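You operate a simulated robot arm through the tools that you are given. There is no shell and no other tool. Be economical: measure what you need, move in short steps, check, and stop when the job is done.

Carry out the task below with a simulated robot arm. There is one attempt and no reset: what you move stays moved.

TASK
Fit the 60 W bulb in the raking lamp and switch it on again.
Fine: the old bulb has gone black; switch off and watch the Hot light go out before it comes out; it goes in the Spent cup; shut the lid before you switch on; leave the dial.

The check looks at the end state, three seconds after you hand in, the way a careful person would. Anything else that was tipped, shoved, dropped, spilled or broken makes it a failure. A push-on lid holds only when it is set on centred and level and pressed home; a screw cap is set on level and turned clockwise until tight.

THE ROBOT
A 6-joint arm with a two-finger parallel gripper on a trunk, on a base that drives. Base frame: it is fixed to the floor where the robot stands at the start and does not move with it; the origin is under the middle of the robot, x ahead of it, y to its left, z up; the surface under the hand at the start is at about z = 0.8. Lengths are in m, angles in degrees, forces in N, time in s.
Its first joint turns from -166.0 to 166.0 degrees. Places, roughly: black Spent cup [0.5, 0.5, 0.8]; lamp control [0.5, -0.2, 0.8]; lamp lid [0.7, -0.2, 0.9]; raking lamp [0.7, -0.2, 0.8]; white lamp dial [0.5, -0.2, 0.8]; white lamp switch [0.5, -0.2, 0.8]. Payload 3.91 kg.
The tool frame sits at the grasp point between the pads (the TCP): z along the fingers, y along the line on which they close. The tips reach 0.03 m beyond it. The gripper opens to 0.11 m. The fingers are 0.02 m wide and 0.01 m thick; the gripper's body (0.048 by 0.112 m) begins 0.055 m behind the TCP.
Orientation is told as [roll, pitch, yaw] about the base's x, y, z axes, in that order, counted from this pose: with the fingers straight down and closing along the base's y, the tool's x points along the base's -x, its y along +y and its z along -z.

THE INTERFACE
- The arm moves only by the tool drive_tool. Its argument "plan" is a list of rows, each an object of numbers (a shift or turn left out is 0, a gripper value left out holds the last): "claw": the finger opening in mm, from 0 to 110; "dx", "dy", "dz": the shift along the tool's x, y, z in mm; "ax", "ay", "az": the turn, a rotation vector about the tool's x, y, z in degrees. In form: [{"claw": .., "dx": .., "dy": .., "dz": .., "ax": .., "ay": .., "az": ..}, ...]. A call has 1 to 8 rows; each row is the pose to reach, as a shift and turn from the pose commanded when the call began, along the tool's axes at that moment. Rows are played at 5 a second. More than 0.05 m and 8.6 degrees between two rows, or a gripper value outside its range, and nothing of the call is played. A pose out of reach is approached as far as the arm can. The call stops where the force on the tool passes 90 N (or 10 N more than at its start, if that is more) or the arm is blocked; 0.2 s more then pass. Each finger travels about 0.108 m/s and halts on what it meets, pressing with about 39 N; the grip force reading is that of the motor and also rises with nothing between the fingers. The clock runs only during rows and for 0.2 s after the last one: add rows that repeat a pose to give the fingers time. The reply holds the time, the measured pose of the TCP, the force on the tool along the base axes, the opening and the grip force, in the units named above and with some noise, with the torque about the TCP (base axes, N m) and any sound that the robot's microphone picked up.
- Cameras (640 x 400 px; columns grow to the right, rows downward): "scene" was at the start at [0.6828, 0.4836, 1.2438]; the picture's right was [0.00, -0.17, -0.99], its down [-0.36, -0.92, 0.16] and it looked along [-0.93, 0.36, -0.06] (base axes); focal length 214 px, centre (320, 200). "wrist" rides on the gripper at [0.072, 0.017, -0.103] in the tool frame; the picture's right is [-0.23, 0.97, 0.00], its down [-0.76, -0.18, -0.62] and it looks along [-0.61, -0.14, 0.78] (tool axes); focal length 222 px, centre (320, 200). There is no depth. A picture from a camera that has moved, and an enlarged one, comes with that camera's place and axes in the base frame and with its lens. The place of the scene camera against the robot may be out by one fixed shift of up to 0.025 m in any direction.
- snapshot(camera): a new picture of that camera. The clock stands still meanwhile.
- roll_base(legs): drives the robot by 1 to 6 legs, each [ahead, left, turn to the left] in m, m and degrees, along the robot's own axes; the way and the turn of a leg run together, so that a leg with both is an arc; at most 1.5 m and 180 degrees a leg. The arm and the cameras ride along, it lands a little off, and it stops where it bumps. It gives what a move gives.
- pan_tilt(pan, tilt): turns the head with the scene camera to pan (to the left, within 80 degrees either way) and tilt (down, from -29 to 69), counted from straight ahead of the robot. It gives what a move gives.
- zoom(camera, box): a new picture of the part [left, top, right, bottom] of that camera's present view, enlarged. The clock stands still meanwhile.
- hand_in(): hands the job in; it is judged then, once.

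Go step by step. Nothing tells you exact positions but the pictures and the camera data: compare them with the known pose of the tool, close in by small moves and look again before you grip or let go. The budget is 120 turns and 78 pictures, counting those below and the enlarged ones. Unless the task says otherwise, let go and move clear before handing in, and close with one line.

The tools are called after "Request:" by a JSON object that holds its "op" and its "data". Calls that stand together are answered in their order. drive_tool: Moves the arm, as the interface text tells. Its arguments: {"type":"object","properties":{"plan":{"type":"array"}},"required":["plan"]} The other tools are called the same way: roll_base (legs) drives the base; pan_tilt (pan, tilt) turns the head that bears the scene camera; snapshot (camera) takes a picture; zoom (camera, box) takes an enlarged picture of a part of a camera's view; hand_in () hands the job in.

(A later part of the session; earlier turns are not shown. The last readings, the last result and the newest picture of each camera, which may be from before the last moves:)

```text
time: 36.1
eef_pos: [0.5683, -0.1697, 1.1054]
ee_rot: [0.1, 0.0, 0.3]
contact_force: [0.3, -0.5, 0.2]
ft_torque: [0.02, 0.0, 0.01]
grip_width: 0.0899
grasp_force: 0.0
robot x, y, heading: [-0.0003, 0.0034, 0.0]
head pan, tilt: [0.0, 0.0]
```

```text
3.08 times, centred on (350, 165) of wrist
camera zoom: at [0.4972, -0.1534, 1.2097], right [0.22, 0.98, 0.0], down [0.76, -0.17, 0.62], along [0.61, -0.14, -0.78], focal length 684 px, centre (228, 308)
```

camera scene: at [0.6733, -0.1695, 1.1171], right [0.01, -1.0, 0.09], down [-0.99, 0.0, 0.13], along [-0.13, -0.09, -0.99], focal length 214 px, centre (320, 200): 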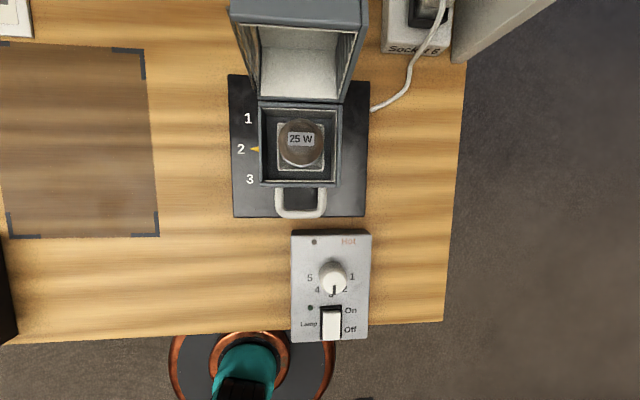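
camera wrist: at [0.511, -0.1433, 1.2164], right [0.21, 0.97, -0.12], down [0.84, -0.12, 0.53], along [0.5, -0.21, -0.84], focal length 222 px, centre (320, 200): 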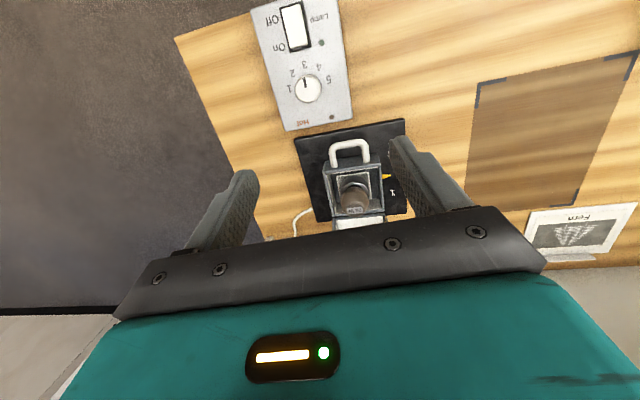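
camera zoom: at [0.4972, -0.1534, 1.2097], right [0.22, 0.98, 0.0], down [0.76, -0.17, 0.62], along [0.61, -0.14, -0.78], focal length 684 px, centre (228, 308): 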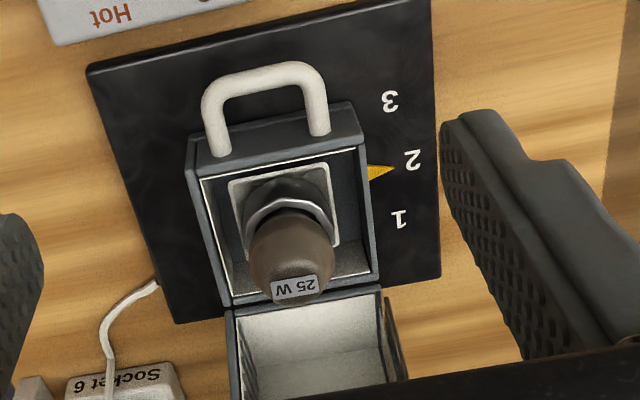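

Spent bulb head is about 41 mm across, centred at (0.711, −0.167, 0.907), rim of the box near z=0.85. I move above it and descend with open fingers.

Request:
{"op": "drive_tool", "data": {"plan": [{"claw": 75, "dx": -48}, {"dx": -96, "dy": 2}, {"dx": -142, "dy": 3}, {"dx": -142, "dy": 3, "dz": 45}, {"dx": -142, "dy": 3, "dz": 90}, {"dx": -142, "dy": 3, "dz": 120}]}}

Request:
{"op": "pan_tilt", "data": {"pan": 0, "tilt": 45}}

Request:
{"op": "snapshot", "data": {"camera": "wrist"}}

Request:
{"op": "snapshot", "data": {"camera": "scene"}}

```text
time: 37.5
eef_pos: [0.7121, -0.1641, 0.986]
ee_rot: [0.1, 0.0, 0.3]
contact_force: [0.0, -0.1, -0.9]
ft_torque: [0.01, -0.02, 0.0]
grip_width: 0.075
grasp_force: 0.1
robot x, y, heading: [-0.0038, -0.0018, -0.1]
head pan, tilt: [0.0, 0.0]
```

```text
time: 38.6
eef_pos: [0.71, -0.1645, 0.9857]
ee_rot: [0.1, 0.0, 0.4]
contact_force: [0.2, -0.1, 0.0]
ft_torque: [0.02, 0.02, 0.0]
grip_width: 0.0752
grasp_force: 0.1
robot x, y, heading: [-0.0076, 0.0005, -0.1]
head pan, tilt: [0.0, 45.0]
```

```text
37 pictures are left
camera wrist: at [0.6385, -0.1487, 1.0901], right [0.22, 0.98, 0.0], down [0.76, -0.17, 0.62], along [0.61, -0.14, -0.78], focal length 222 px, centre (320, 200)
```

wrist: 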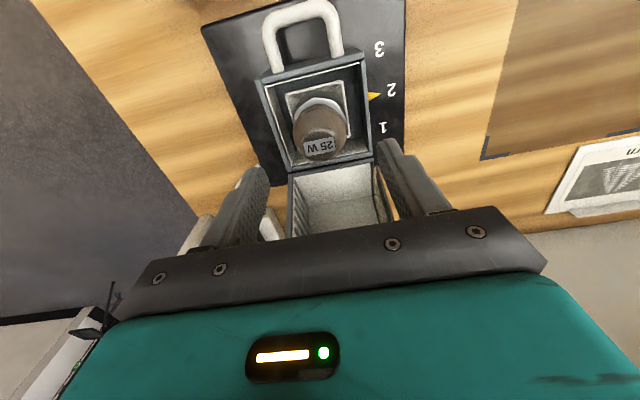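

```text
36 pictures are left
camera scene: at [0.7395, -0.1686, 1.0206], right [0.01, -1.0, 0.0], down [-0.71, -0.01, 0.71], along [-0.71, 0.0, -0.71], focal length 214 px, centre (320, 200)
```

scene: 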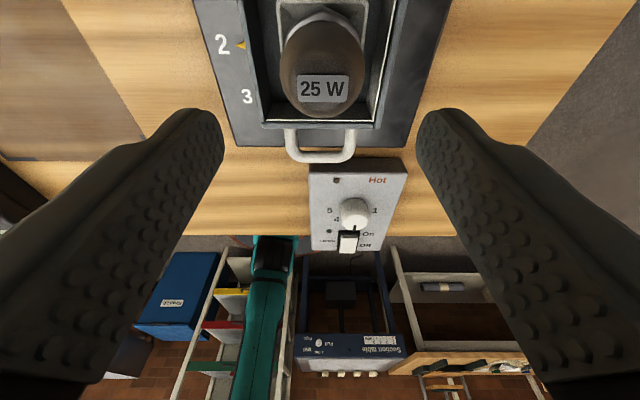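

Aligned. Descend to grip and close.

Request:
{"op": "drive_tool", "data": {"plan": [{"dz": 35}, {"dz": 65}, {"dz": 80}, {"dz": 80, "claw": 20}, {"dz": 80, "claw": 20}, {"dz": 80, "claw": 20}]}}

Request:
{"op": "snapshot", "data": {"camera": "scene"}}

```text
time: 40.0
eef_pos: [0.7115, -0.165, 0.9057]
ee_rot: [0.2, -0.1, 0.3]
contact_force: [-0.4, 0.5, 0.2]
ft_torque: [-0.03, -0.01, 0.02]
grip_width: 0.0454
grasp_force: 39.0
robot x, y, heading: [-0.0005, 0.0017, 0.2]
head pan, tilt: [0.0, 45.0]
```

```text
35 pictures are left
camera scene: at [0.7401, -0.1688, 0.9399], right [0.01, -1.0, 0.0], down [-0.71, -0.01, 0.71], along [-0.71, 0.0, -0.71], focal length 214 px, centre (320, 200)
```

scene: 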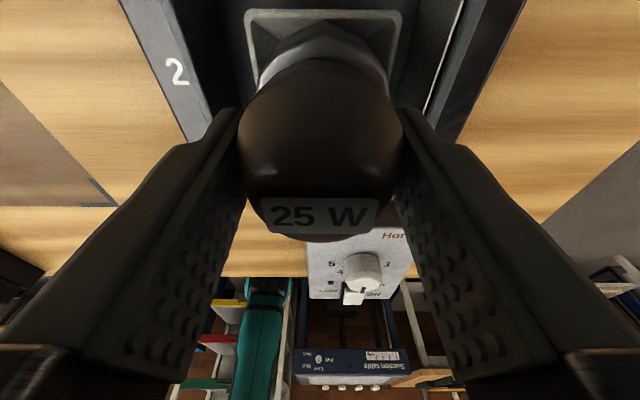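

Gripped at 45 mm. Lift gently and check the force.

Request:
{"op": "drive_tool", "data": {"plan": [{"dz": -3}, {"dz": -6}, {"dz": -10}, {"dz": -15}]}}

Request:
{"op": "snapshot", "data": {"camera": "scene"}}

```text
time: 41.0
eef_pos: [0.7119, -0.1644, 0.9205]
ee_rot: [0.1, 0.0, 0.3]
contact_force: [0.5, -0.6, 0.4]
ft_torque: [-0.03, -0.02, 0.02]
grip_width: 0.0476
grasp_force: 0.0
robot x, y, heading: [-0.002, -0.0013, 0.0]
head pan, tilt: [0.0, 45.0]
```

```text
34 pictures are left
camera scene: at [0.7402, -0.1687, 0.9553], right [0.01, -1.0, 0.0], down [-0.71, -0.01, 0.71], along [-0.71, 0.0, -0.71], focal length 214 px, centre (320, 200)
```

scene: 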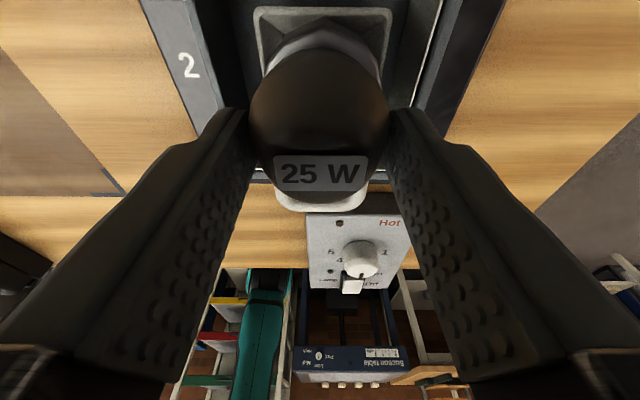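

The bulb stayed in the socket and the grip went slack. I go back down slightly lower and grip again with a stronger close command.

Request:
{"op": "drive_tool", "data": {"plan": [{"claw": 60}, {"claw": 60, "dz": 18}, {"dz": 20, "claw": 0}, {"dz": 20, "claw": 0}, {"dz": 20, "claw": 0}]}}

Request:
{"op": "drive_tool", "data": {"plan": [{"dz": -2, "claw": 0}, {"dz": -4, "claw": 0}]}}

```text
time: 42.2
eef_pos: [0.711, -0.165, 0.9008]
ee_rot: [0.1, -0.2, 0.4]
contact_force: [4.2, 1.6, 24.1]
ft_torque: [0.03, -0.28, -0.01]
grip_width: 0.0453
grasp_force: 39.3
robot x, y, heading: [-0.001, 0.0017, 0.0]
head pan, tilt: [0.0, 45.0]
```

```text
time: 42.8
eef_pos: [0.7109, -0.1648, 0.9043]
ee_rot: [0.2, 0.1, 0.3]
contact_force: [-0.2, 0.0, -0.9]
ft_torque: [-0.01, 0.0, 0.0]
grip_width: 0.0451
grasp_force: 39.1
robot x, y, heading: [-0.0022, -0.0002, -0.0]
head pan, tilt: [0.0, 45.0]
```

Request:
{"op": "drive_tool", "data": {"plan": [{"dz": -2, "claw": 0}, {"dz": -4, "claw": 0}, {"dz": -6, "claw": 0}]}}

Request:
{"op": "snapshot", "data": {"camera": "scene"}}

```text
time: 43.6
eef_pos: [0.7118, -0.165, 0.9106]
ee_rot: [0.0, -0.1, 0.3]
contact_force: [-0.2, -1.0, -0.3]
ft_torque: [-0.03, 0.0, -0.01]
grip_width: 0.0452
grasp_force: 39.3
robot x, y, heading: [-0.0035, 0.0013, -0.1]
head pan, tilt: [0.0, 45.0]
```

```text
33 pictures are left
camera scene: at [0.7401, -0.1688, 0.9451], right [0.01, -1.0, 0.0], down [-0.71, -0.01, 0.71], along [-0.71, 0.0, -0.71], focal length 214 px, centre (320, 200)
```

scene: 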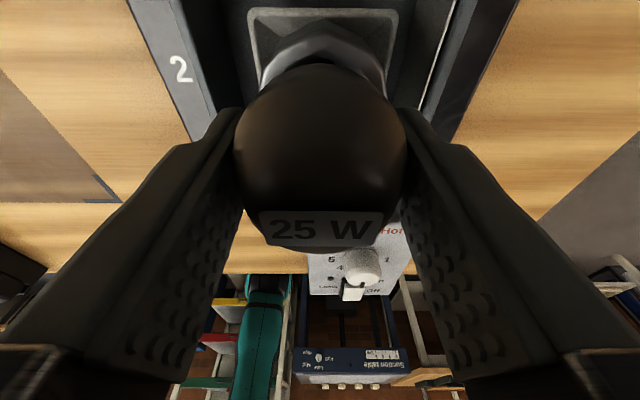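

This time the bulb moves with the fingers. Continue up, keeping the close command.

Request:
{"op": "drive_tool", "data": {"plan": [{"dz": -6, "claw": 0}, {"dz": -14, "claw": 0}, {"dz": -24, "claw": 0}, {"dz": -36, "claw": 0}, {"dz": -55, "claw": 0}]}}

Request:
{"op": "snapshot", "data": {"camera": "scene"}}

```text
time: 44.8
eef_pos: [0.7111, -0.1653, 0.9662]
ee_rot: [0.1, -0.1, 0.3]
contact_force: [-0.9, -0.6, -0.6]
ft_torque: [-0.03, 0.03, -0.02]
grip_width: 0.0454
grasp_force: 38.9
robot x, y, heading: [-0.0014, -0.0014, -0.2]
head pan, tilt: [0.0, 45.0]
```

```text
32 pictures are left
camera scene: at [0.7403, -0.169, 1.0004], right [0.01, -1.0, 0.0], down [-0.71, -0.01, 0.71], along [-0.71, 0.0, -0.71], focal length 214 px, centre (320, 200)
```

scene: 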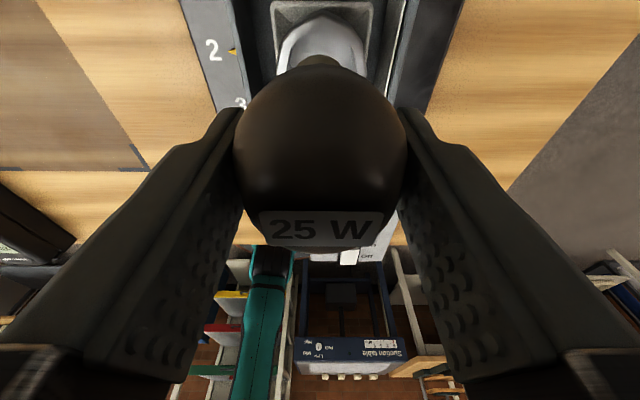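

The bulb is out cleanly (seated in the lamp at TCP z≈0.901 in this grip). I raise it and carry it towards the tray.

Request:
{"op": "drive_tool", "data": {"plan": [{"dz": -45, "claw": 0}, {"dz": -90, "claw": 0}, {"dz": -120, "dx": 20, "claw": 0}, {"dz": -120, "dx": 50, "dy": 25, "claw": 0}, {"dz": -120, "dx": 80, "dy": 60, "claw": 0}, {"dz": -120, "dx": 110, "dy": 95, "claw": 0}, {"dz": -120, "dx": 140, "dy": 130, "claw": 0}, {"dz": -120, "dx": 170, "dy": 165, "claw": 0}]}}

Request:
{"op": "drive_tool", "data": {"plan": [{"dy": 48, "dx": 10, "claw": 0}, {"dy": 96, "dx": 20, "claw": 0}, {"dy": 144, "dx": 40, "claw": 0}, {"dy": 192, "dx": 60, "claw": 0}, {"dy": 240, "dx": 80, "claw": 0}, {"dy": 285, "dx": 100, "claw": 0}, {"dy": 330, "dx": 120, "claw": 0}, {"dy": 375, "dx": 130, "claw": 0}]}}

Request:
{"op": "drive_tool", "data": {"plan": [{"dy": 45, "claw": 0}, {"dy": 88, "claw": 0}, {"dy": 88, "claw": 0}]}}

Request:
{"op": "pan_tilt", "data": {"pan": 0, "tilt": 0}}

Request:
{"op": "snapshot", "data": {"camera": "scene"}}

Request:
{"op": "snapshot", "data": {"camera": "wrist"}}

```text
time: 46.6
eef_pos: [0.5426, -0.0008, 1.0849]
ee_rot: [0.1, 0.1, 0.3]
contact_force: [2.1, -0.2, -0.9]
ft_torque: [0.05, 0.04, 0.0]
grip_width: 0.0452
grasp_force: 38.8
robot x, y, heading: [-0.0025, 0.0029, -0.2]
head pan, tilt: [0.0, 45.0]
```

```text
refused: row 3 steps farther than a row can; nothing moved
```

```text
time: 47.4
eef_pos: [0.5393, 0.0861, 1.0872]
ee_rot: [0.1, 0.0, 0.3]
contact_force: [0.0, 0.3, -0.7]
ft_torque: [0.01, 0.0, -0.04]
grip_width: 0.0451
grasp_force: 38.9
robot x, y, heading: [-0.0036, -0.0051, 0.1]
head pan, tilt: [0.0, 45.0]
```

```text
time: 48.5
eef_pos: [0.5399, 0.0868, 1.0872]
ee_rot: [0.1, -0.1, 0.3]
contact_force: [0.1, -0.6, -1.2]
ft_torque: [0.01, 0.0, -0.03]
grip_width: 0.0455
grasp_force: 38.9
robot x, y, heading: [-0.002, -0.0002, -0.1]
head pan, tilt: [0.0, 0.0]
```

```text
31 pictures are left
camera scene: at [0.6392, 0.0833, 1.1128], right [0.01, -1.0, 0.0], down [-1.0, -0.01, 0.0], along [0.0, 0.0, -1.0], focal length 214 px, centre (320, 200)
```

scene: 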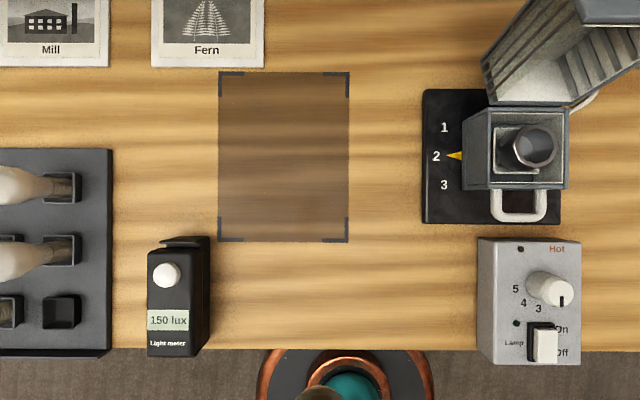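

```text
30 pictures are left
camera wrist: at [0.4674, 0.1029, 1.191], right [0.22, 0.98, 0.0], down [0.76, -0.17, 0.62], along [0.61, -0.14, -0.78], focal length 222 px, centre (320, 200)
```

wrist: 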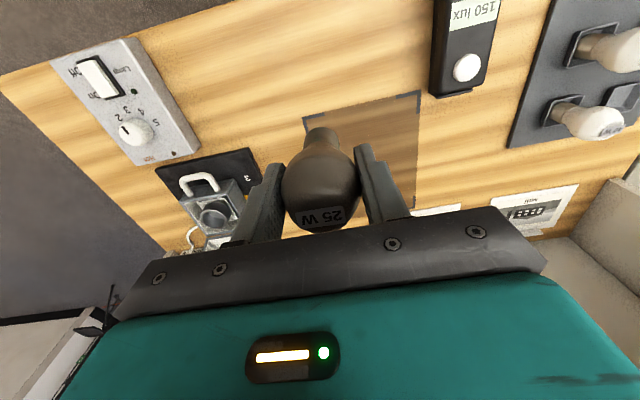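

Spent bulb hangs straight. The black Spent cup is at about (0.485, 0.463), rim near z=0.82. Move above it and check.

Request:
{"op": "drive_tool", "data": {"plan": [{"dy": 48, "dx": 7, "claw": 0}, {"dy": 96, "dx": 14, "claw": 0}, {"dy": 144, "dx": 21, "claw": 0}, {"dy": 192, "dx": 28, "claw": 0}, {"dy": 240, "dx": 35, "claw": 0}, {"dy": 288, "dx": 42, "claw": 0}, {"dy": 336, "dx": 50, "claw": 0}, {"dy": 376, "dx": 57, "claw": 0}]}}

Request:
{"op": "drive_tool", "data": {"plan": [{"dz": 40, "claw": 0}, {"dz": 80, "claw": 0}]}}

Request:
{"op": "pan_tilt", "data": {"pan": 0, "tilt": 40}}

Request:
{"op": "snapshot", "data": {"camera": "scene"}}

Request:
{"op": "snapshot", "data": {"camera": "wrist"}}

```text
time: 50.3
eef_pos: [0.4815, 0.4639, 1.0882]
ee_rot: [0.1, -0.1, 0.4]
contact_force: [0.1, 0.5, -0.3]
ft_torque: [0.05, -0.03, -0.01]
grip_width: 0.0454
grasp_force: 39.4
robot x, y, heading: [-0.0037, 0.0014, 0.2]
head pan, tilt: [0.0, 0.0]
```

```text
time: 50.9
eef_pos: [0.4808, 0.463, 1.0066]
ee_rot: [0.1, -0.1, 0.3]
contact_force: [-0.2, -0.1, -0.6]
ft_torque: [-0.01, 0.0, -0.03]
grip_width: 0.0452
grasp_force: 39.1
robot x, y, heading: [-0.0039, 0.0016, 0.1]
head pan, tilt: [0.0, 0.0]
```

```text
time: 52.0
eef_pos: [0.4815, 0.4627, 1.0089]
ee_rot: [0.1, -0.1, 0.3]
contact_force: [0.6, 0.0, -0.4]
ft_torque: [0.02, -0.01, -0.03]
grip_width: 0.0452
grasp_force: 39.0
robot x, y, heading: [-0.0052, -0.0017, -0.2]
head pan, tilt: [0.0, 40.0]
```

```text
29 pictures are left
camera scene: at [0.5165, 0.4588, 1.0387], right [0.01, -1.0, 0.0], down [-0.77, -0.01, 0.64], along [-0.64, 0.0, -0.77], focal length 214 px, centre (320, 200)
```

scene: 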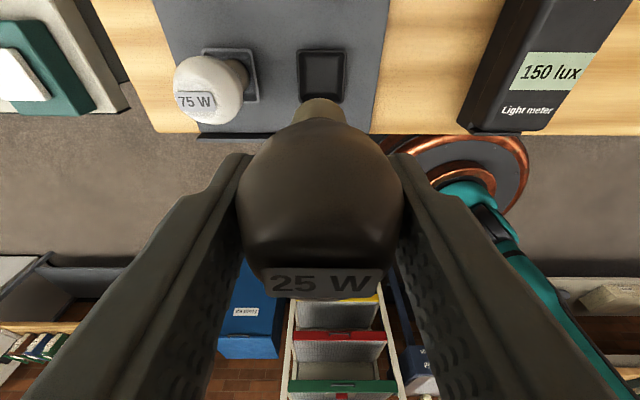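

```text
28 pictures are left
camera wrist: at [0.4082, 0.4787, 1.1119], right [0.22, 0.98, 0.0], down [0.76, -0.17, 0.62], along [0.61, -0.14, -0.78], focal length 222 px, centre (320, 200)
```

wrist: 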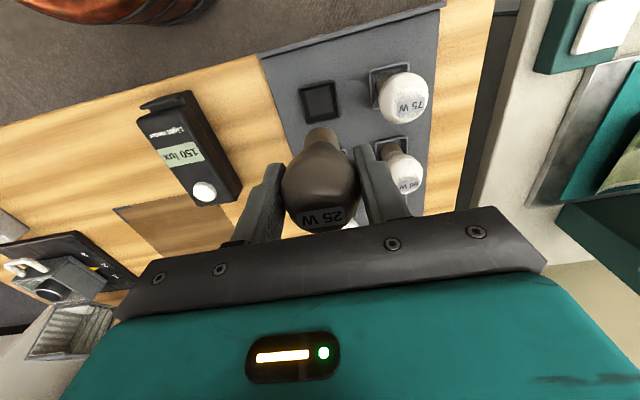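

Cup centre by both cameras: (0.4855, 0.4615). Shift 4 mm and lower, slowly near the end.

Request:
{"op": "drive_tool", "data": {"plan": [{"dx": -4, "dy": -1, "dz": 0, "claw": 0}, {"dx": -4, "dy": -1, "dz": 40, "claw": 0}, {"dx": -4, "dy": -1, "dz": 75, "claw": 0}, {"dx": -4, "dy": -1, "dz": 90, "claw": 0}, {"dx": -4, "dy": -1, "dz": 100, "claw": 0}]}}

Request:
{"op": "zoom", "data": {"camera": "scene", "box": [160, 0, 480, 200]}}

Request:
{"op": "snapshot", "data": {"camera": "wrist"}}

```text
time: 53.2
eef_pos: [0.4846, 0.4631, 0.9068]
ee_rot: [0.1, 0.0, 0.3]
contact_force: [0.0, 0.3, -0.4]
ft_torque: [0.01, 0.02, 0.01]
grip_width: 0.0454
grasp_force: 38.8
robot x, y, heading: [-0.0034, 0.0008, -0.0]
head pan, tilt: [0.0, 40.0]
```

```text
2.00 times, centred on (320, 100) of scene
camera zoom: at [0.5206, 0.4582, 0.9377], right [0.01, -1.0, 0.0], down [-0.77, -0.01, 0.64], along [-0.64, 0.0, -0.77], focal length 429 px, centre (320, 400)
```

zoom: 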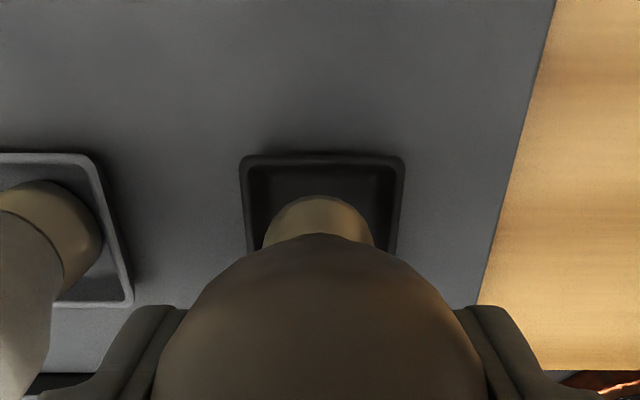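

```text
26 pictures are left
camera wrist: at [0.4124, 0.4781, 1.0109], right [0.22, 0.98, 0.0], down [0.76, -0.17, 0.62], along [0.61, -0.14, -0.78], focal length 222 px, centre (320, 200)
```

wrist: 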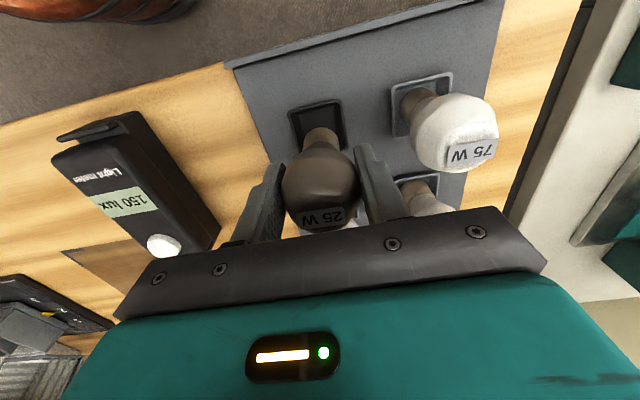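

Request:
{"op": "drive_tool", "data": {"plan": [{"dx": 0, "dy": -1, "dz": 8, "claw": 0}, {"dy": -1, "dz": 16, "claw": 0}, {"dy": -1, "dz": 22, "claw": 0}]}}

Request:
{"op": "snapshot", "data": {"camera": "scene"}}

```text
time: 54.0
eef_pos: [0.4852, 0.4616, 0.8852]
ee_rot: [0.0, -0.1, 0.3]
contact_force: [0.1, -0.9, -1.0]
ft_torque: [0.03, 0.0, 0.01]
grip_width: 0.0452
grasp_force: 39.0
robot x, y, heading: [-0.002, -0.0027, 0.1]
head pan, tilt: [0.0, 40.0]
```

```text
25 pictures are left
camera scene: at [0.5207, 0.4575, 0.9154], right [0.01, -1.0, 0.0], down [-0.77, -0.01, 0.64], along [-0.64, 0.0, -0.77], focal length 214 px, centre (320, 200)
```

scene: 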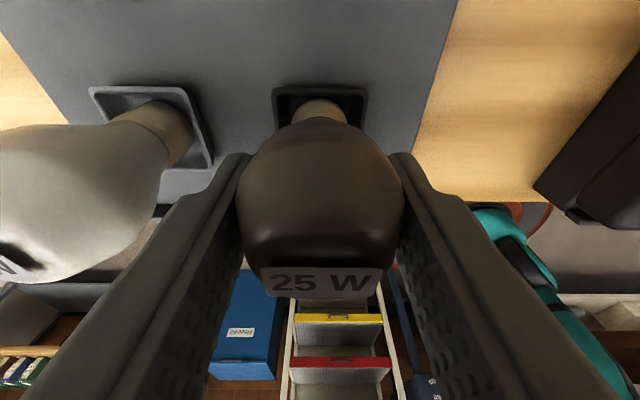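

The base is entering the cup. Continue in small steps until contact.

Request:
{"op": "drive_tool", "data": {"plan": [{"dz": 4, "claw": 0}, {"dz": 8, "claw": 0}, {"dz": 12, "claw": 0}]}}

```text
time: 54.8
eef_pos: [0.4842, 0.4595, 0.874]
ee_rot: [0.2, 0.0, 0.2]
contact_force: [-0.3, 4.1, 25.0]
ft_torque: [0.04, -0.07, 0.1]
grip_width: 0.0451
grasp_force: 38.5
robot x, y, heading: [-0.0074, 0.0014, -0.0]
head pan, tilt: [0.0, 40.0]
```

Request:
{"op": "snapshot", "data": {"camera": "scene"}}

Request:
{"op": "snapshot", "data": {"camera": "wrist"}}

```text
24 pictures are left
camera scene: at [0.5206, 0.4568, 0.9053], right [0.01, -1.0, 0.0], down [-0.77, -0.01, 0.64], along [-0.64, 0.0, -0.77], focal length 214 px, centre (320, 200)
```

scene: 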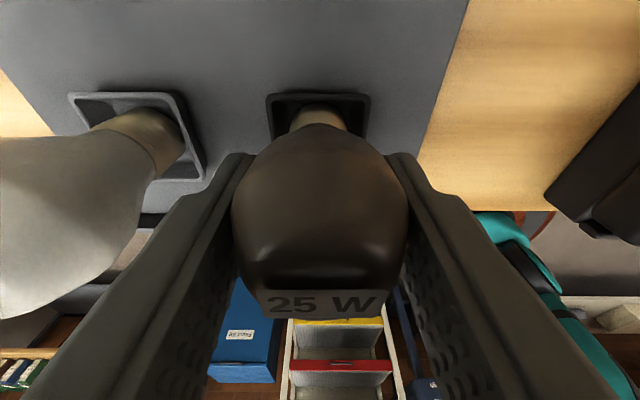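

```text
23 pictures are left
camera wrist: at [0.4122, 0.4766, 0.9782], right [0.22, 0.98, 0.0], down [0.76, -0.18, 0.62], along [0.61, -0.14, -0.78], focal length 222 px, centre (320, 200)
```

wrist: 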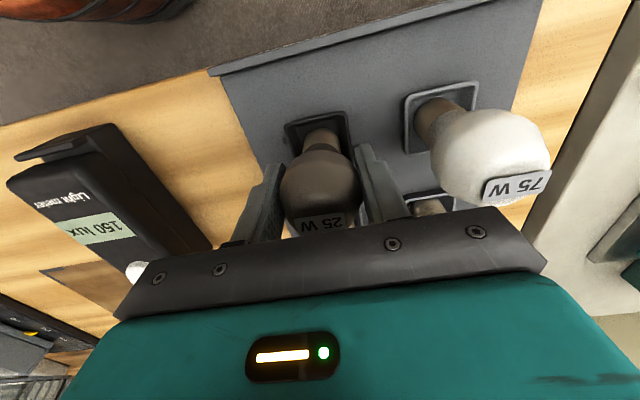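

The bulb base sits in the cup like its neighbour's. Ease the load, open a little and withdraw upward.

Request:
{"op": "drive_tool", "data": {"plan": [{"dz": -1, "claw": 48}, {"dz": -1, "claw": 60}, {"dz": -1, "claw": 60}, {"dz": -20, "claw": 60}, {"dz": -50, "claw": 60}, {"dz": -90, "claw": 60}]}}

Request:
{"op": "snapshot", "data": {"camera": "scene"}}

```text
time: 56.2
eef_pos: [0.4851, 0.4605, 0.9637]
ee_rot: [0.1, 0.0, 0.3]
contact_force: [0.4, -0.3, -0.5]
ft_torque: [0.0, 0.0, 0.02]
grip_width: 0.0601
grasp_force: 0.0
robot x, y, heading: [-0.0011, -0.0008, 0.0]
head pan, tilt: [0.0, 40.0]
```

```text
22 pictures are left
camera scene: at [0.5209, 0.4565, 0.9942], right [0.01, -1.0, 0.0], down [-0.77, -0.01, 0.64], along [-0.64, 0.0, -0.77], focal length 214 px, centre (320, 200)
```

scene: 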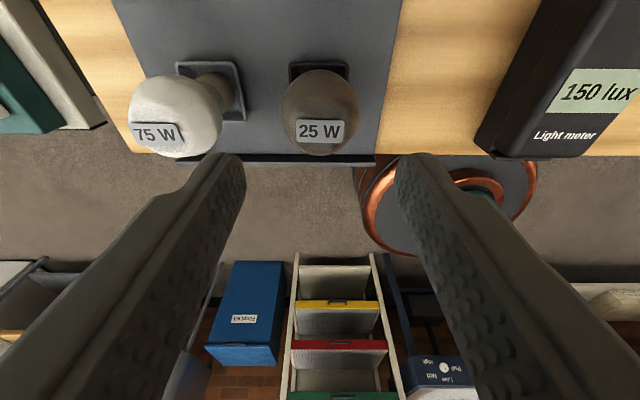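

The spent bulb stands in its cup. Now over to the 60 W bulb, expected at about (0.575, 0.551).

Request:
{"op": "drive_tool", "data": {"plan": [{"dz": -20, "dx": -20, "dy": 20}, {"dz": -25, "dx": -50, "dy": 50}, {"dz": -25, "dx": -80, "dy": 80}, {"dz": -25, "dx": -90, "dy": 90}, {"dz": -25, "dx": -90, "dy": 90}]}}

Request:
{"op": "snapshot", "data": {"camera": "wrist"}}

Request:
{"op": "snapshot", "data": {"camera": "scene"}}

```text
time: 57.4
eef_pos: [0.5741, 0.5511, 0.9897]
ee_rot: [0.1, 0.0, 0.3]
contact_force: [0.3, -0.1, 0.2]
ft_torque: [0.02, 0.0, 0.0]
grip_width: 0.0599
grasp_force: 0.1
robot x, y, heading: [-0.006, 0.0031, -0.1]
head pan, tilt: [0.0, 40.0]
```

```text
21 pictures are left
camera wrist: at [0.5024, 0.5667, 1.0923], right [0.22, 0.98, 0.0], down [0.76, -0.17, 0.62], along [0.61, -0.14, -0.78], focal length 222 px, centre (320, 200)
```

wrist: 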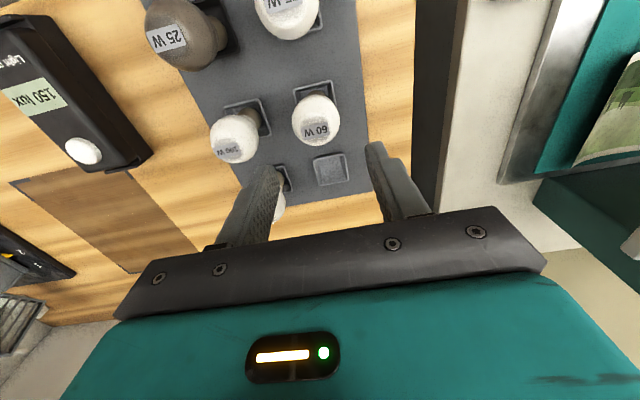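

```text
20 pictures are left
camera scene: at [0.6106, 0.5468, 1.0191], right [0.01, -1.0, 0.0], down [-0.77, -0.01, 0.64], along [-0.64, 0.0, -0.77], focal length 214 px, centre (320, 200)
```

scene: 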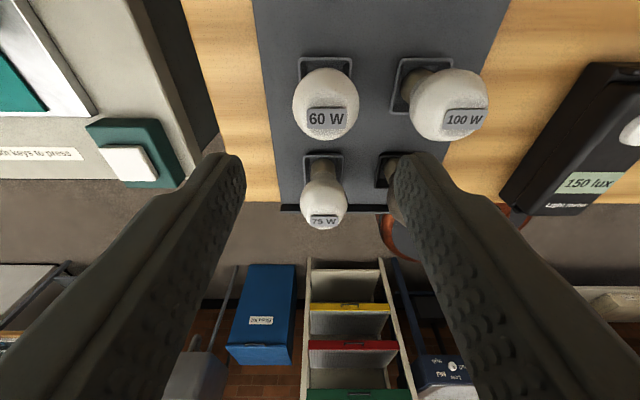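

60 W bulb confirmed: head at (0.576, 0.548). Descend, close, and lift.

Request:
{"op": "drive_tool", "data": {"plan": [{"dx": -2, "dy": -3, "dz": 40, "claw": 62}, {"dx": -2, "dy": -3, "dz": 80, "claw": 62}, {"dx": -2, "dy": -3, "dz": 105, "claw": 62}, {"dx": -2, "dy": -3, "dz": 115, "claw": 62}, {"dx": -2, "dy": -3, "dz": 115, "claw": 0}, {"dx": -2, "dy": -3, "dz": 115, "claw": 0}, {"dx": -2, "dy": -3, "dz": 115, "claw": 0}]}}

Request:
{"op": "snapshot", "data": {"camera": "scene"}}

```text
time: 59.0
eef_pos: [0.5749, 0.5481, 0.8736]
ee_rot: [0.1, 0.0, 0.3]
contact_force: [-0.3, 0.6, 0.9]
ft_torque: [0.02, 0.01, 0.03]
grip_width: 0.0451
grasp_force: 38.9
robot x, y, heading: [-0.0055, -0.0001, -0.1]
head pan, tilt: [0.0, 40.0]
```

```text
19 pictures are left
camera scene: at [0.6114, 0.5444, 0.9038], right [0.01, -1.0, 0.0], down [-0.77, -0.01, 0.64], along [-0.64, 0.0, -0.77], focal length 214 px, centre (320, 200)
```

scene: 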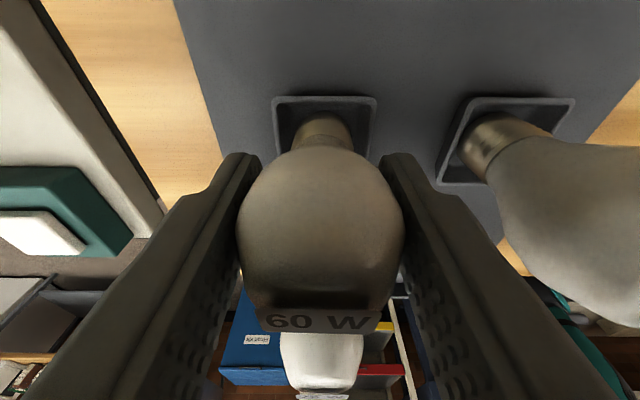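

Gripped at 45 mm. Lift it out.

Request:
{"op": "drive_tool", "data": {"plan": [{"dz": -8, "claw": 0}, {"dz": -20, "claw": 0}, {"dz": -45, "claw": 0}, {"dz": -90, "claw": 0}, {"dz": -135, "claw": 0}, {"dz": -180, "claw": 0}, {"dz": -215, "claw": 0}]}}

Request:
{"op": "snapshot", "data": {"camera": "wrist"}}

```text
time: 60.6
eef_pos: [0.5764, 0.5473, 1.0887]
ee_rot: [0.0, 0.1, 0.4]
contact_force: [0.9, -0.4, -0.2]
ft_torque: [0.01, -0.02, 0.01]
grip_width: 0.0453
grasp_force: 38.9
robot x, y, heading: [-0.0027, -0.0014, 0.2]
head pan, tilt: [0.0, 40.0]
```

```text
18 pictures are left
camera wrist: at [0.5037, 0.5637, 1.1926], right [0.22, 0.98, 0.0], down [0.76, -0.17, 0.62], along [0.61, -0.14, -0.78], focal length 222 px, centre (320, 200)
```

wrist: 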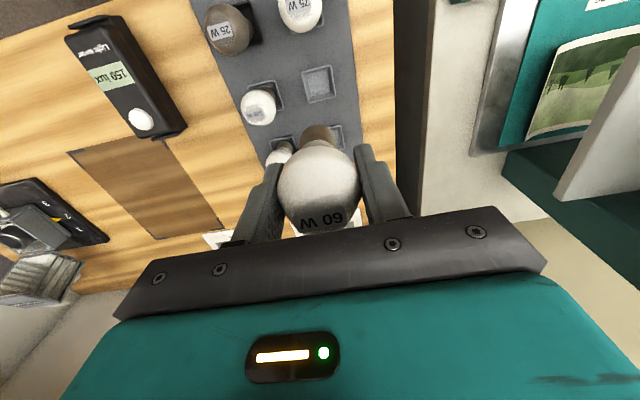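

60 W bulb in hand. Carry it to the lamp at height.

Request:
{"op": "drive_tool", "data": {"plan": [{"dy": -48, "dx": -5, "claw": 0}, {"dy": -96, "dx": -10, "claw": 0}, {"dy": -144, "dx": -15, "claw": 0}, {"dy": -192, "dx": -20, "claw": 0}, {"dy": -240, "dx": -25, "claw": 0}, {"dy": -288, "dx": -30, "claw": 0}, {"dy": -336, "dx": -35, "claw": 0}, {"dy": -384, "dx": -40, "claw": 0}]}}

Request:
{"op": "drive_tool", "data": {"plan": [{"dy": -46, "dx": -12, "claw": 0}, {"dy": -92, "dx": -24, "claw": 0}, {"dy": -138, "dx": -36, "claw": 0}, {"dy": -184, "dx": -48, "claw": 0}, {"dy": -230, "dx": -60, "claw": 0}, {"dy": -276, "dx": -72, "claw": 0}, {"dy": -322, "dx": -84, "claw": 0}, {"dy": -328, "dx": -92, "claw": 0}]}}

```text
time: 62.4
eef_pos: [0.6191, 0.1626, 1.0872]
ee_rot: [0.1, 0.0, 0.4]
contact_force: [0.0, 0.4, 0.0]
ft_torque: [-0.03, 0.01, 0.01]
grip_width: 0.0451
grasp_force: 38.8
robot x, y, heading: [-0.0032, 0.0033, 0.2]
head pan, tilt: [0.0, 40.0]
```

```text
time: 64.2
eef_pos: [0.712, -0.1629, 1.0883]
ee_rot: [0.1, 0.0, 0.5]
contact_force: [-0.8, 0.4, 0.4]
ft_torque: [-0.01, -0.01, 0.0]
grip_width: 0.0452
grasp_force: 39.2
robot x, y, heading: [-0.0039, 0.0033, -0.0]
head pan, tilt: [0.0, 40.0]
```

Request:
{"op": "drive_tool", "data": {"plan": [{"dy": -2, "dz": 45, "claw": 0}, {"dy": -2, "dz": 90, "claw": 0}, {"dy": -2, "dz": 120, "claw": 0}]}}

Request:
{"op": "zoom", "data": {"camera": "scene", "box": [160, 0, 480, 240]}}

Request:
{"op": "zoom", "data": {"camera": "wrist", "box": [220, 20, 420, 240]}}

```text
time: 65.0
eef_pos: [0.7106, -0.1644, 0.968]
ee_rot: [0.2, 0.0, 0.4]
contact_force: [-0.5, 0.5, 0.0]
ft_torque: [0.0, -0.01, 0.0]
grip_width: 0.045
grasp_force: 39.0
robot x, y, heading: [-0.005, -0.001, -0.1]
head pan, tilt: [0.0, 40.0]
```

```text
1.67 times, centred on (320, 120) of scene
camera zoom: at [0.7476, -0.1689, 0.9978], right [0.01, -1.0, 0.0], down [-0.77, -0.01, 0.64], along [-0.64, 0.0, -0.77], focal length 358 px, centre (320, 333)
```

zoom: 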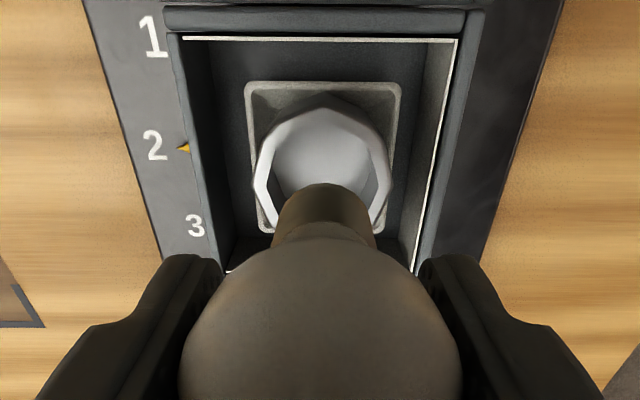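

```text
1.82 times, centred on (320, 130) of wrist
camera zoom: at [0.6394, -0.149, 1.0709], right [0.22, 0.98, 0.0], down [0.76, -0.17, 0.62], along [0.61, -0.14, -0.78], focal length 404 px, centre (320, 327)
```

zoom: 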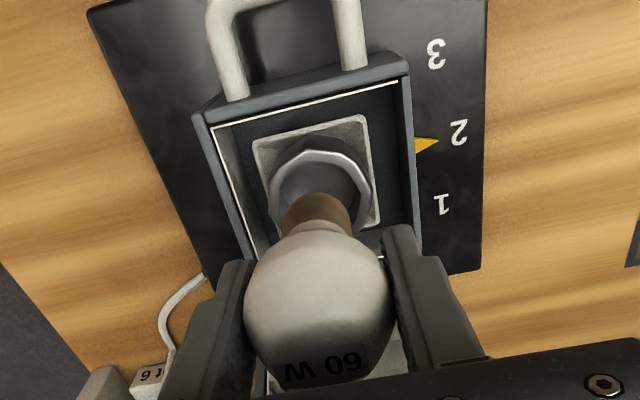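

The base is centred over the socket ring. Lower slowly; the fingertips may meet the ring before the bulb seats, in which case I'll release and press it home.

Request:
{"op": "drive_tool", "data": {"plan": [{"dz": 25, "claw": 0}, {"dz": 42, "claw": 0}, {"dz": 50, "claw": 0}, {"dz": 55, "claw": 0}, {"dz": 60, "claw": 0}]}}

Request:
{"op": "zoom", "data": {"camera": "scene", "box": [160, 0, 480, 400]}}

```text
time: 66.2
eef_pos: [0.7119, -0.1659, 0.9077]
ee_rot: [0.2, 0.0, 0.3]
contact_force: [0.2, -0.1, -1.2]
ft_torque: [0.0, 0.0, 0.02]
grip_width: 0.0449
grasp_force: 39.4
robot x, y, heading: [-0.0054, 0.0013, -0.3]
head pan, tilt: [0.0, 40.0]
```

```text
1.00 times, centred on (320, 200) of scene (not enlarged: the box is as wide or as high as the picture)
camera zoom: at [0.7483, -0.1691, 0.9376], right [0.01, -1.0, 0.0], down [-0.77, -0.01, 0.64], along [-0.64, 0.0, -0.77], focal length 214 px, centre (320, 200)
```

zoom: 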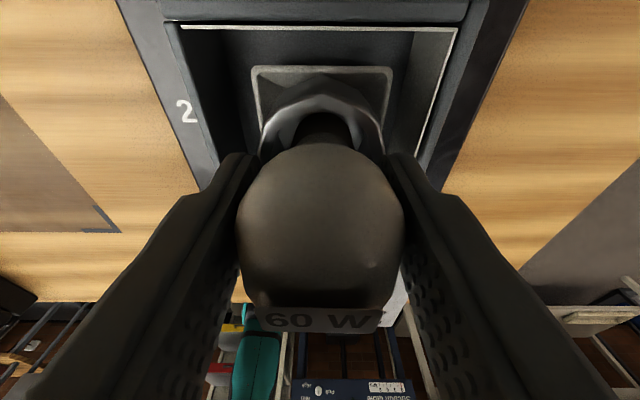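

Base is going into the ring. A few more millimetres.

Request:
{"op": "drive_tool", "data": {"plan": [{"dz": 2, "claw": 0}, {"dz": 4, "claw": 0}, {"dz": 6, "claw": 0}]}}

```text
time: 67.0
eef_pos: [0.712, -0.1647, 0.902]
ee_rot: [0.1, -0.1, 0.3]
contact_force: [-4.6, 0.6, 14.7]
ft_torque: [-0.57, -1.47, -0.04]
grip_width: 0.0451
grasp_force: 38.7
robot x, y, heading: [-0.0056, 0.0011, -0.0]
head pan, tilt: [0.0, 40.0]
```

Something beside the hand (lever ~7–10 cm ahead) touches the open hood, not the bulb. The base is already inside the ring, so I back up slightly and look before releasing.

Request:
{"op": "drive_tool", "data": {"plan": [{"dz": -1.5, "claw": 0}]}}

Request:
{"op": "snapshot", "data": {"camera": "wrist"}}

```text
time: 67.4
eef_pos: [0.7124, -0.1649, 0.903]
ee_rot: [0.1, 0.1, 0.3]
contact_force: [-7.9, 1.9, 7.4]
ft_torque: [-0.43, -1.12, -0.11]
grip_width: 0.0451
grasp_force: 39.4
robot x, y, heading: [0.0015, -0.0013, -0.0]
head pan, tilt: [0.0, 40.0]
```

```text
14 pictures are left
camera wrist: at [0.6395, -0.149, 1.0064], right [0.22, 0.98, 0.0], down [0.76, -0.17, 0.62], along [0.61, -0.14, -0.78], focal length 222 px, centre (320, 200)
```

wrist: 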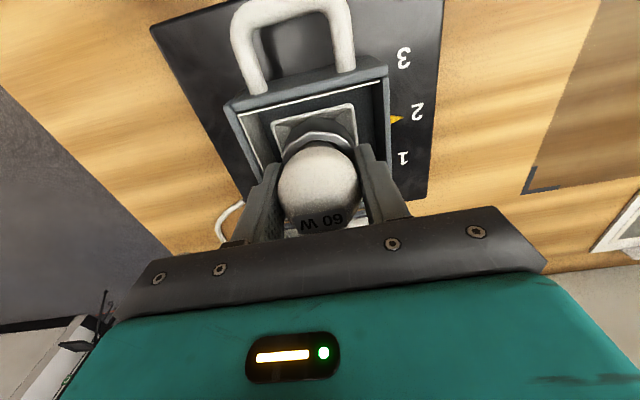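

Bulb is well inside the ring. Release, withdraw upward, and look.

Request:
{"op": "drive_tool", "data": {"plan": [{"dz": 0, "claw": 47}, {"dz": 0, "claw": 58}, {"dz": 0, "claw": 60}, {"dz": -15, "claw": 60}, {"dz": -45, "claw": 60}, {"dz": -85, "claw": 60}]}}

Request:
{"op": "snapshot", "data": {"camera": "wrist"}}

```text
time: 68.8
eef_pos: [0.7111, -0.1657, 0.9866]
ee_rot: [0.1, 0.1, 0.3]
contact_force: [0.0, 0.1, -0.6]
ft_torque: [0.0, 0.02, 0.0]
grip_width: 0.0599
grasp_force: 0.1
robot x, y, heading: [-0.0032, 0.0022, 0.1]
head pan, tilt: [0.0, 40.0]
```

```text
13 pictures are left
camera wrist: at [0.6401, -0.1491, 1.0908], right [0.22, 0.98, 0.0], down [0.76, -0.17, 0.62], along [0.61, -0.14, -0.78], focal length 222 px, centre (320, 200)
```

wrist: 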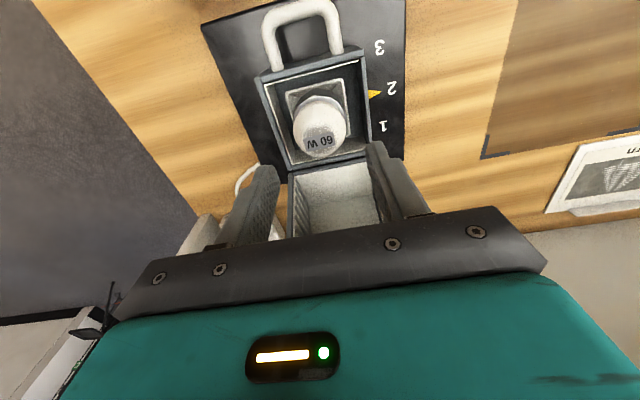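

The 60 W bulb sits upright in the socket. I close the fingers and press lightly on its top to be sure it is home.

Request:
{"op": "drive_tool", "data": {"plan": [{"claw": 0}, {"claw": 0}, {"claw": 0}, {"dz": 8, "claw": 0}, {"dz": 14, "claw": 0}, {"dz": 18, "claw": 0}, {"dz": 21, "claw": 0}, {"dz": 24, "claw": 0}]}}

```text
time: 70.6
eef_pos: [0.7124, -0.1645, 0.9638]
ee_rot: [0.1, 0.0, 0.3]
contact_force: [0.3, 0.9, 0.1]
ft_torque: [-0.04, 0.02, 0.02]
grip_width: 0.0
grasp_force: 37.7
robot x, y, heading: [-0.0011, -0.0008, 0.3]
head pan, tilt: [0.0, 40.0]
```

Request:
{"op": "drive_tool", "data": {"plan": [{"dz": 3, "claw": 0}, {"dz": 6, "claw": 0}, {"dz": 8, "claw": 0}]}}

```text
time: 71.4
eef_pos: [0.713, -0.1655, 0.9563]
ee_rot: [0.1, 0.0, 0.3]
contact_force: [0.3, -0.1, -0.5]
ft_torque: [-0.03, 0.01, -0.01]
grip_width: 0.0
grasp_force: 38.0
robot x, y, heading: [-0.0034, -0.0014, -0.1]
head pan, tilt: [0.0, 40.0]
```

Request:
{"op": "drive_tool", "data": {"plan": [{"dz": 2, "claw": 0}, {"dz": 4, "claw": 0}, {"dz": 6, "claw": 0}]}}

Request:
{"op": "zoom", "data": {"camera": "scene", "box": [160, 0, 480, 400]}}

```text
time: 72.2
eef_pos: [0.7119, -0.1662, 0.951]
ee_rot: [0.1, 0.0, 0.3]
contact_force: [-0.4, -0.4, 7.3]
ft_torque: [-0.03, -0.03, -0.01]
grip_width: 0.0
grasp_force: 37.4
robot x, y, heading: [-0.0028, 0.0027, -0.3]
head pan, tilt: [0.0, 40.0]
```

```text
1.00 times, centred on (320, 200) of scene (not enlarged: the box is as wide or as high as the picture)
camera zoom: at [0.748, -0.1689, 0.981], right [0.01, -1.0, 0.0], down [-0.77, -0.01, 0.64], along [-0.64, 0.0, -0.77], focal length 214 px, centre (320, 200)
```

zoom: 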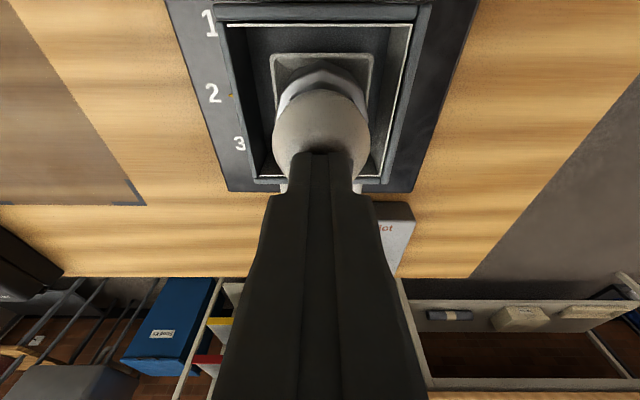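

Contact with the bulb top at z≈0.921, centred. One more light press.

Request:
{"op": "drive_tool", "data": {"plan": [{"dz": 1, "claw": 0}, {"dz": 2.5, "claw": 0}, {"dz": 2.5, "claw": 0}]}}

```text
time: 73.0
eef_pos: [0.7124, -0.1645, 0.9494]
ee_rot: [0.0, -0.2, 0.4]
contact_force: [2.0, 0.4, 49.1]
ft_torque: [0.02, -0.15, 0.02]
grip_width: 0.0001
grasp_force: 37.6
robot x, y, heading: [-0.0066, -0.0031, -0.0]
head pan, tilt: [0.0, 40.0]
```

Bulb is firmly home (about 49 N, no give). Retreat upward and back, and look at the open hood.

Request:
{"op": "drive_tool", "data": {"plan": [{"dz": -30}, {"dz": -75}, {"dz": -120}, {"dz": -130, "dx": 45}, {"dz": -130, "dx": 90}, {"dz": -130, "dx": 135}, {"dz": -130, "dx": 180}]}}

Request:
{"op": "pan_tilt", "data": {"pan": 0, "tilt": -15}}

Request:
{"op": "snapshot", "data": {"camera": "scene"}}

```text
time: 74.6
eef_pos: [0.5343, -0.1656, 1.0762]
ee_rot: [0.1, 0.2, 0.3]
contact_force: [0.5, 0.0, -0.8]
ft_torque: [-0.02, 0.06, -0.01]
grip_width: 0.0
grasp_force: 37.2
robot x, y, heading: [-0.0054, -0.0031, -0.1]
head pan, tilt: [0.0, 40.0]
```

```text
time: 75.8
eef_pos: [0.5347, -0.1663, 1.0781]
ee_rot: [0.2, -0.1, 0.3]
contact_force: [0.2, -0.4, -0.5]
ft_torque: [-0.01, -0.01, 0.02]
grip_width: 0.0
grasp_force: 37.8
robot x, y, heading: [-0.0052, 0.0007, -0.1]
head pan, tilt: [0.0, -15.0]
```

```text
11 pictures are left
camera scene: at [0.6563, -0.1696, 1.1128], right [0.01, -1.0, 0.0], down [-0.97, -0.01, -0.26], along [0.26, 0.0, -0.97], focal length 214 px, centre (320, 200)
```

scene: 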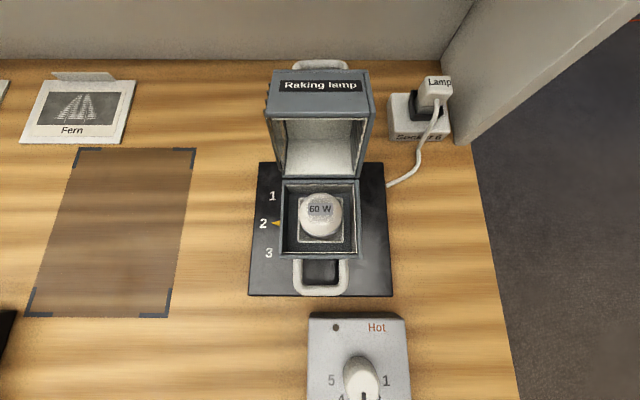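

The hood rests open at about 90° with its handle at the back. I'll turn the hand to yaw 90, go round its left side behind it, and push the handle forward. First turn and move left.

Request:
{"op": "drive_tool", "data": {"plan": [{"az": -8, "claw": 0, "dy": 40}, {"az": -16, "dy": 80}, {"az": -24, "dy": 120}, {"az": -32, "dy": 160}, {"az": -40, "dy": 200}, {"az": -48, "dy": 200}, {"az": -56, "dy": 200}, {"az": -64, "dy": 200}]}}

Request:
{"op": "drive_tool", "data": {"plan": [{"az": -8}, {"az": -16}, {"az": -24}, {"az": -26}]}}

Request:
{"op": "drive_tool", "data": {"plan": [{"dy": -45, "dz": 8}, {"dy": -90, "dz": 16}, {"dy": -135, "dz": 25}, {"dy": -180, "dz": 35}, {"dy": -225, "dz": 50}, {"dy": -270, "dz": 65}, {"dy": -315, "dz": 80}, {"dy": -355, "dz": 92}]}}

```text
time: 77.6
eef_pos: [0.5307, 0.0332, 1.0777]
ee_rot: [0.1, -0.1, 64.6]
contact_force: [-0.5, 0.3, -0.3]
ft_torque: [-0.03, 0.03, 0.01]
grip_width: 0.0
grasp_force: 37.6
robot x, y, heading: [-0.0017, -0.0004, 0.1]
head pan, tilt: [0.0, -15.0]
```

```text
time: 78.6
eef_pos: [0.5312, 0.0331, 1.0771]
ee_rot: [-0.1, -0.1, 90.5]
contact_force: [-0.8, 0.6, -0.6]
ft_torque: [0.02, -0.01, -0.01]
grip_width: 0.0004
grasp_force: 37.8
robot x, y, heading: [-0.0018, 0.0024, -0.1]
head pan, tilt: [0.0, -15.0]
```

```text
time: 80.4
eef_pos: [0.8851, 0.037, 0.9866]
ee_rot: [-0.2, 0.0, 90.3]
contact_force: [0.0, -0.4, 0.7]
ft_torque: [0.02, -0.04, 0.02]
grip_width: 0.0002
grasp_force: 38.4
robot x, y, heading: [-0.0024, -0.0027, 0.0]
head pan, tilt: [0.0, -15.0]
```

Reached beside the hood at the back. Look toward it.

Request:
{"op": "pan_tilt", "data": {"pan": 0, "tilt": 55}}

Request:
{"op": "snapshot", "data": {"camera": "scene"}}

```text
time: 81.8
eef_pos: [0.8864, 0.0358, 0.9871]
ee_rot: [0.0, -0.2, 90.3]
contact_force: [0.5, -0.7, 0.7]
ft_torque: [-0.04, 0.04, 0.01]
grip_width: 0.0001
grasp_force: 38.0
robot x, y, heading: [0.0013, -0.0009, -0.0]
head pan, tilt: [0.0, 55.0]
```

```text
10 pictures are left
camera scene: at [0.8751, 0.0577, 1.0295], right [1.0, 0.01, 0.0], down [0.0, -0.58, 0.82], along [0.0, -0.82, -0.58], focal length 214 px, centre (320, 200)
```

scene: 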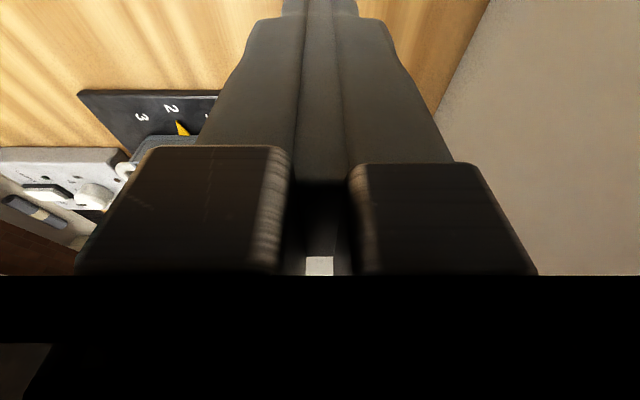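

Request:
{"op": "pan_tilt", "data": {"pan": 50, "tilt": 45}}

Request:
{"op": "snapshot", "data": {"camera": "scene"}}

```text
time: 83.0
eef_pos: [0.8851, 0.0354, 0.9864]
ee_rot: [0.0, -0.2, 90.3]
contact_force: [0.6, -1.0, 0.2]
ft_torque: [0.0, -0.01, 0.0]
grip_width: 0.0001
grasp_force: 37.7
robot x, y, heading: [-0.0049, -0.0003, -0.0]
head pan, tilt: [50.0, 45.0]
```

```text
9 pictures are left
camera scene: at [0.8127, 0.0706, 1.0494], right [0.64, 0.01, -0.77], down [0.55, -0.7, 0.45], along [-0.54, -0.71, -0.46], focal length 214 px, centre (320, 200)
```

scene: 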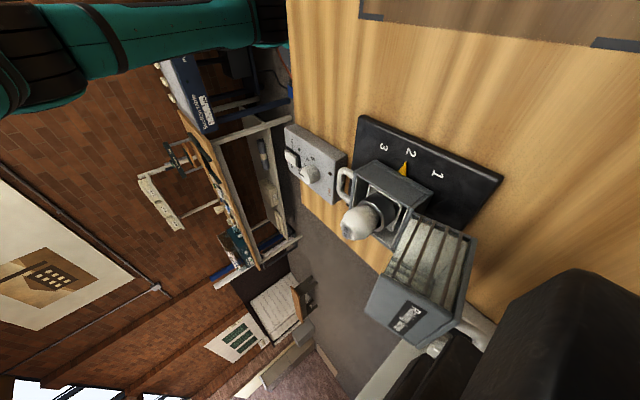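

The hood leans back about 110–115°, with its handle near (0.87, 0.92). I go to x≈0.91 at the left, then slide in behind the handle.

Request:
{"op": "drive_tool", "data": {"plan": [{"dy": -12, "dz": 20}, {"dy": -25, "dz": 42}, {"dy": -25, "dz": 42}]}}

Request:
{"op": "drive_tool", "data": {"plan": [{"dx": 40}, {"dx": 80}, {"dx": 110}, {"dx": 130}, {"dx": 145}]}}

```text
time: 83.8
eef_pos: [0.91, 0.0349, 0.9432]
ee_rot: [0.0, -0.1, 90.3]
contact_force: [0.0, 0.2, -0.7]
ft_torque: [-0.01, 0.01, -0.01]
grip_width: 0.0
grasp_force: 37.5
robot x, y, heading: [-0.0024, -0.0001, -0.3]
head pan, tilt: [50.0, 45.0]
```

```text
time: 85.0
eef_pos: [0.9116, -0.1089, 0.9422]
ee_rot: [-0.1, -0.1, 90.4]
contact_force: [0.0, 0.2, 0.7]
ft_torque: [-0.05, -0.02, 0.0]
grip_width: 0.0002
grasp_force: 37.5
robot x, y, heading: [-0.0006, 0.0005, 0.1]
head pan, tilt: [50.0, 45.0]
```

Request:
{"op": "snapshot", "data": {"camera": "scene"}}

```text
8 pictures are left
camera scene: at [0.8391, -0.0745, 1.0065], right [0.64, 0.01, -0.77], down [0.55, -0.7, 0.45], along [-0.54, -0.71, -0.46], focal length 214 px, centre (320, 200)
```

scene: 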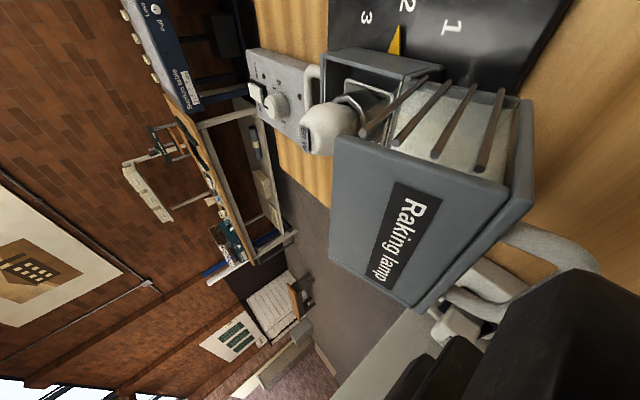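

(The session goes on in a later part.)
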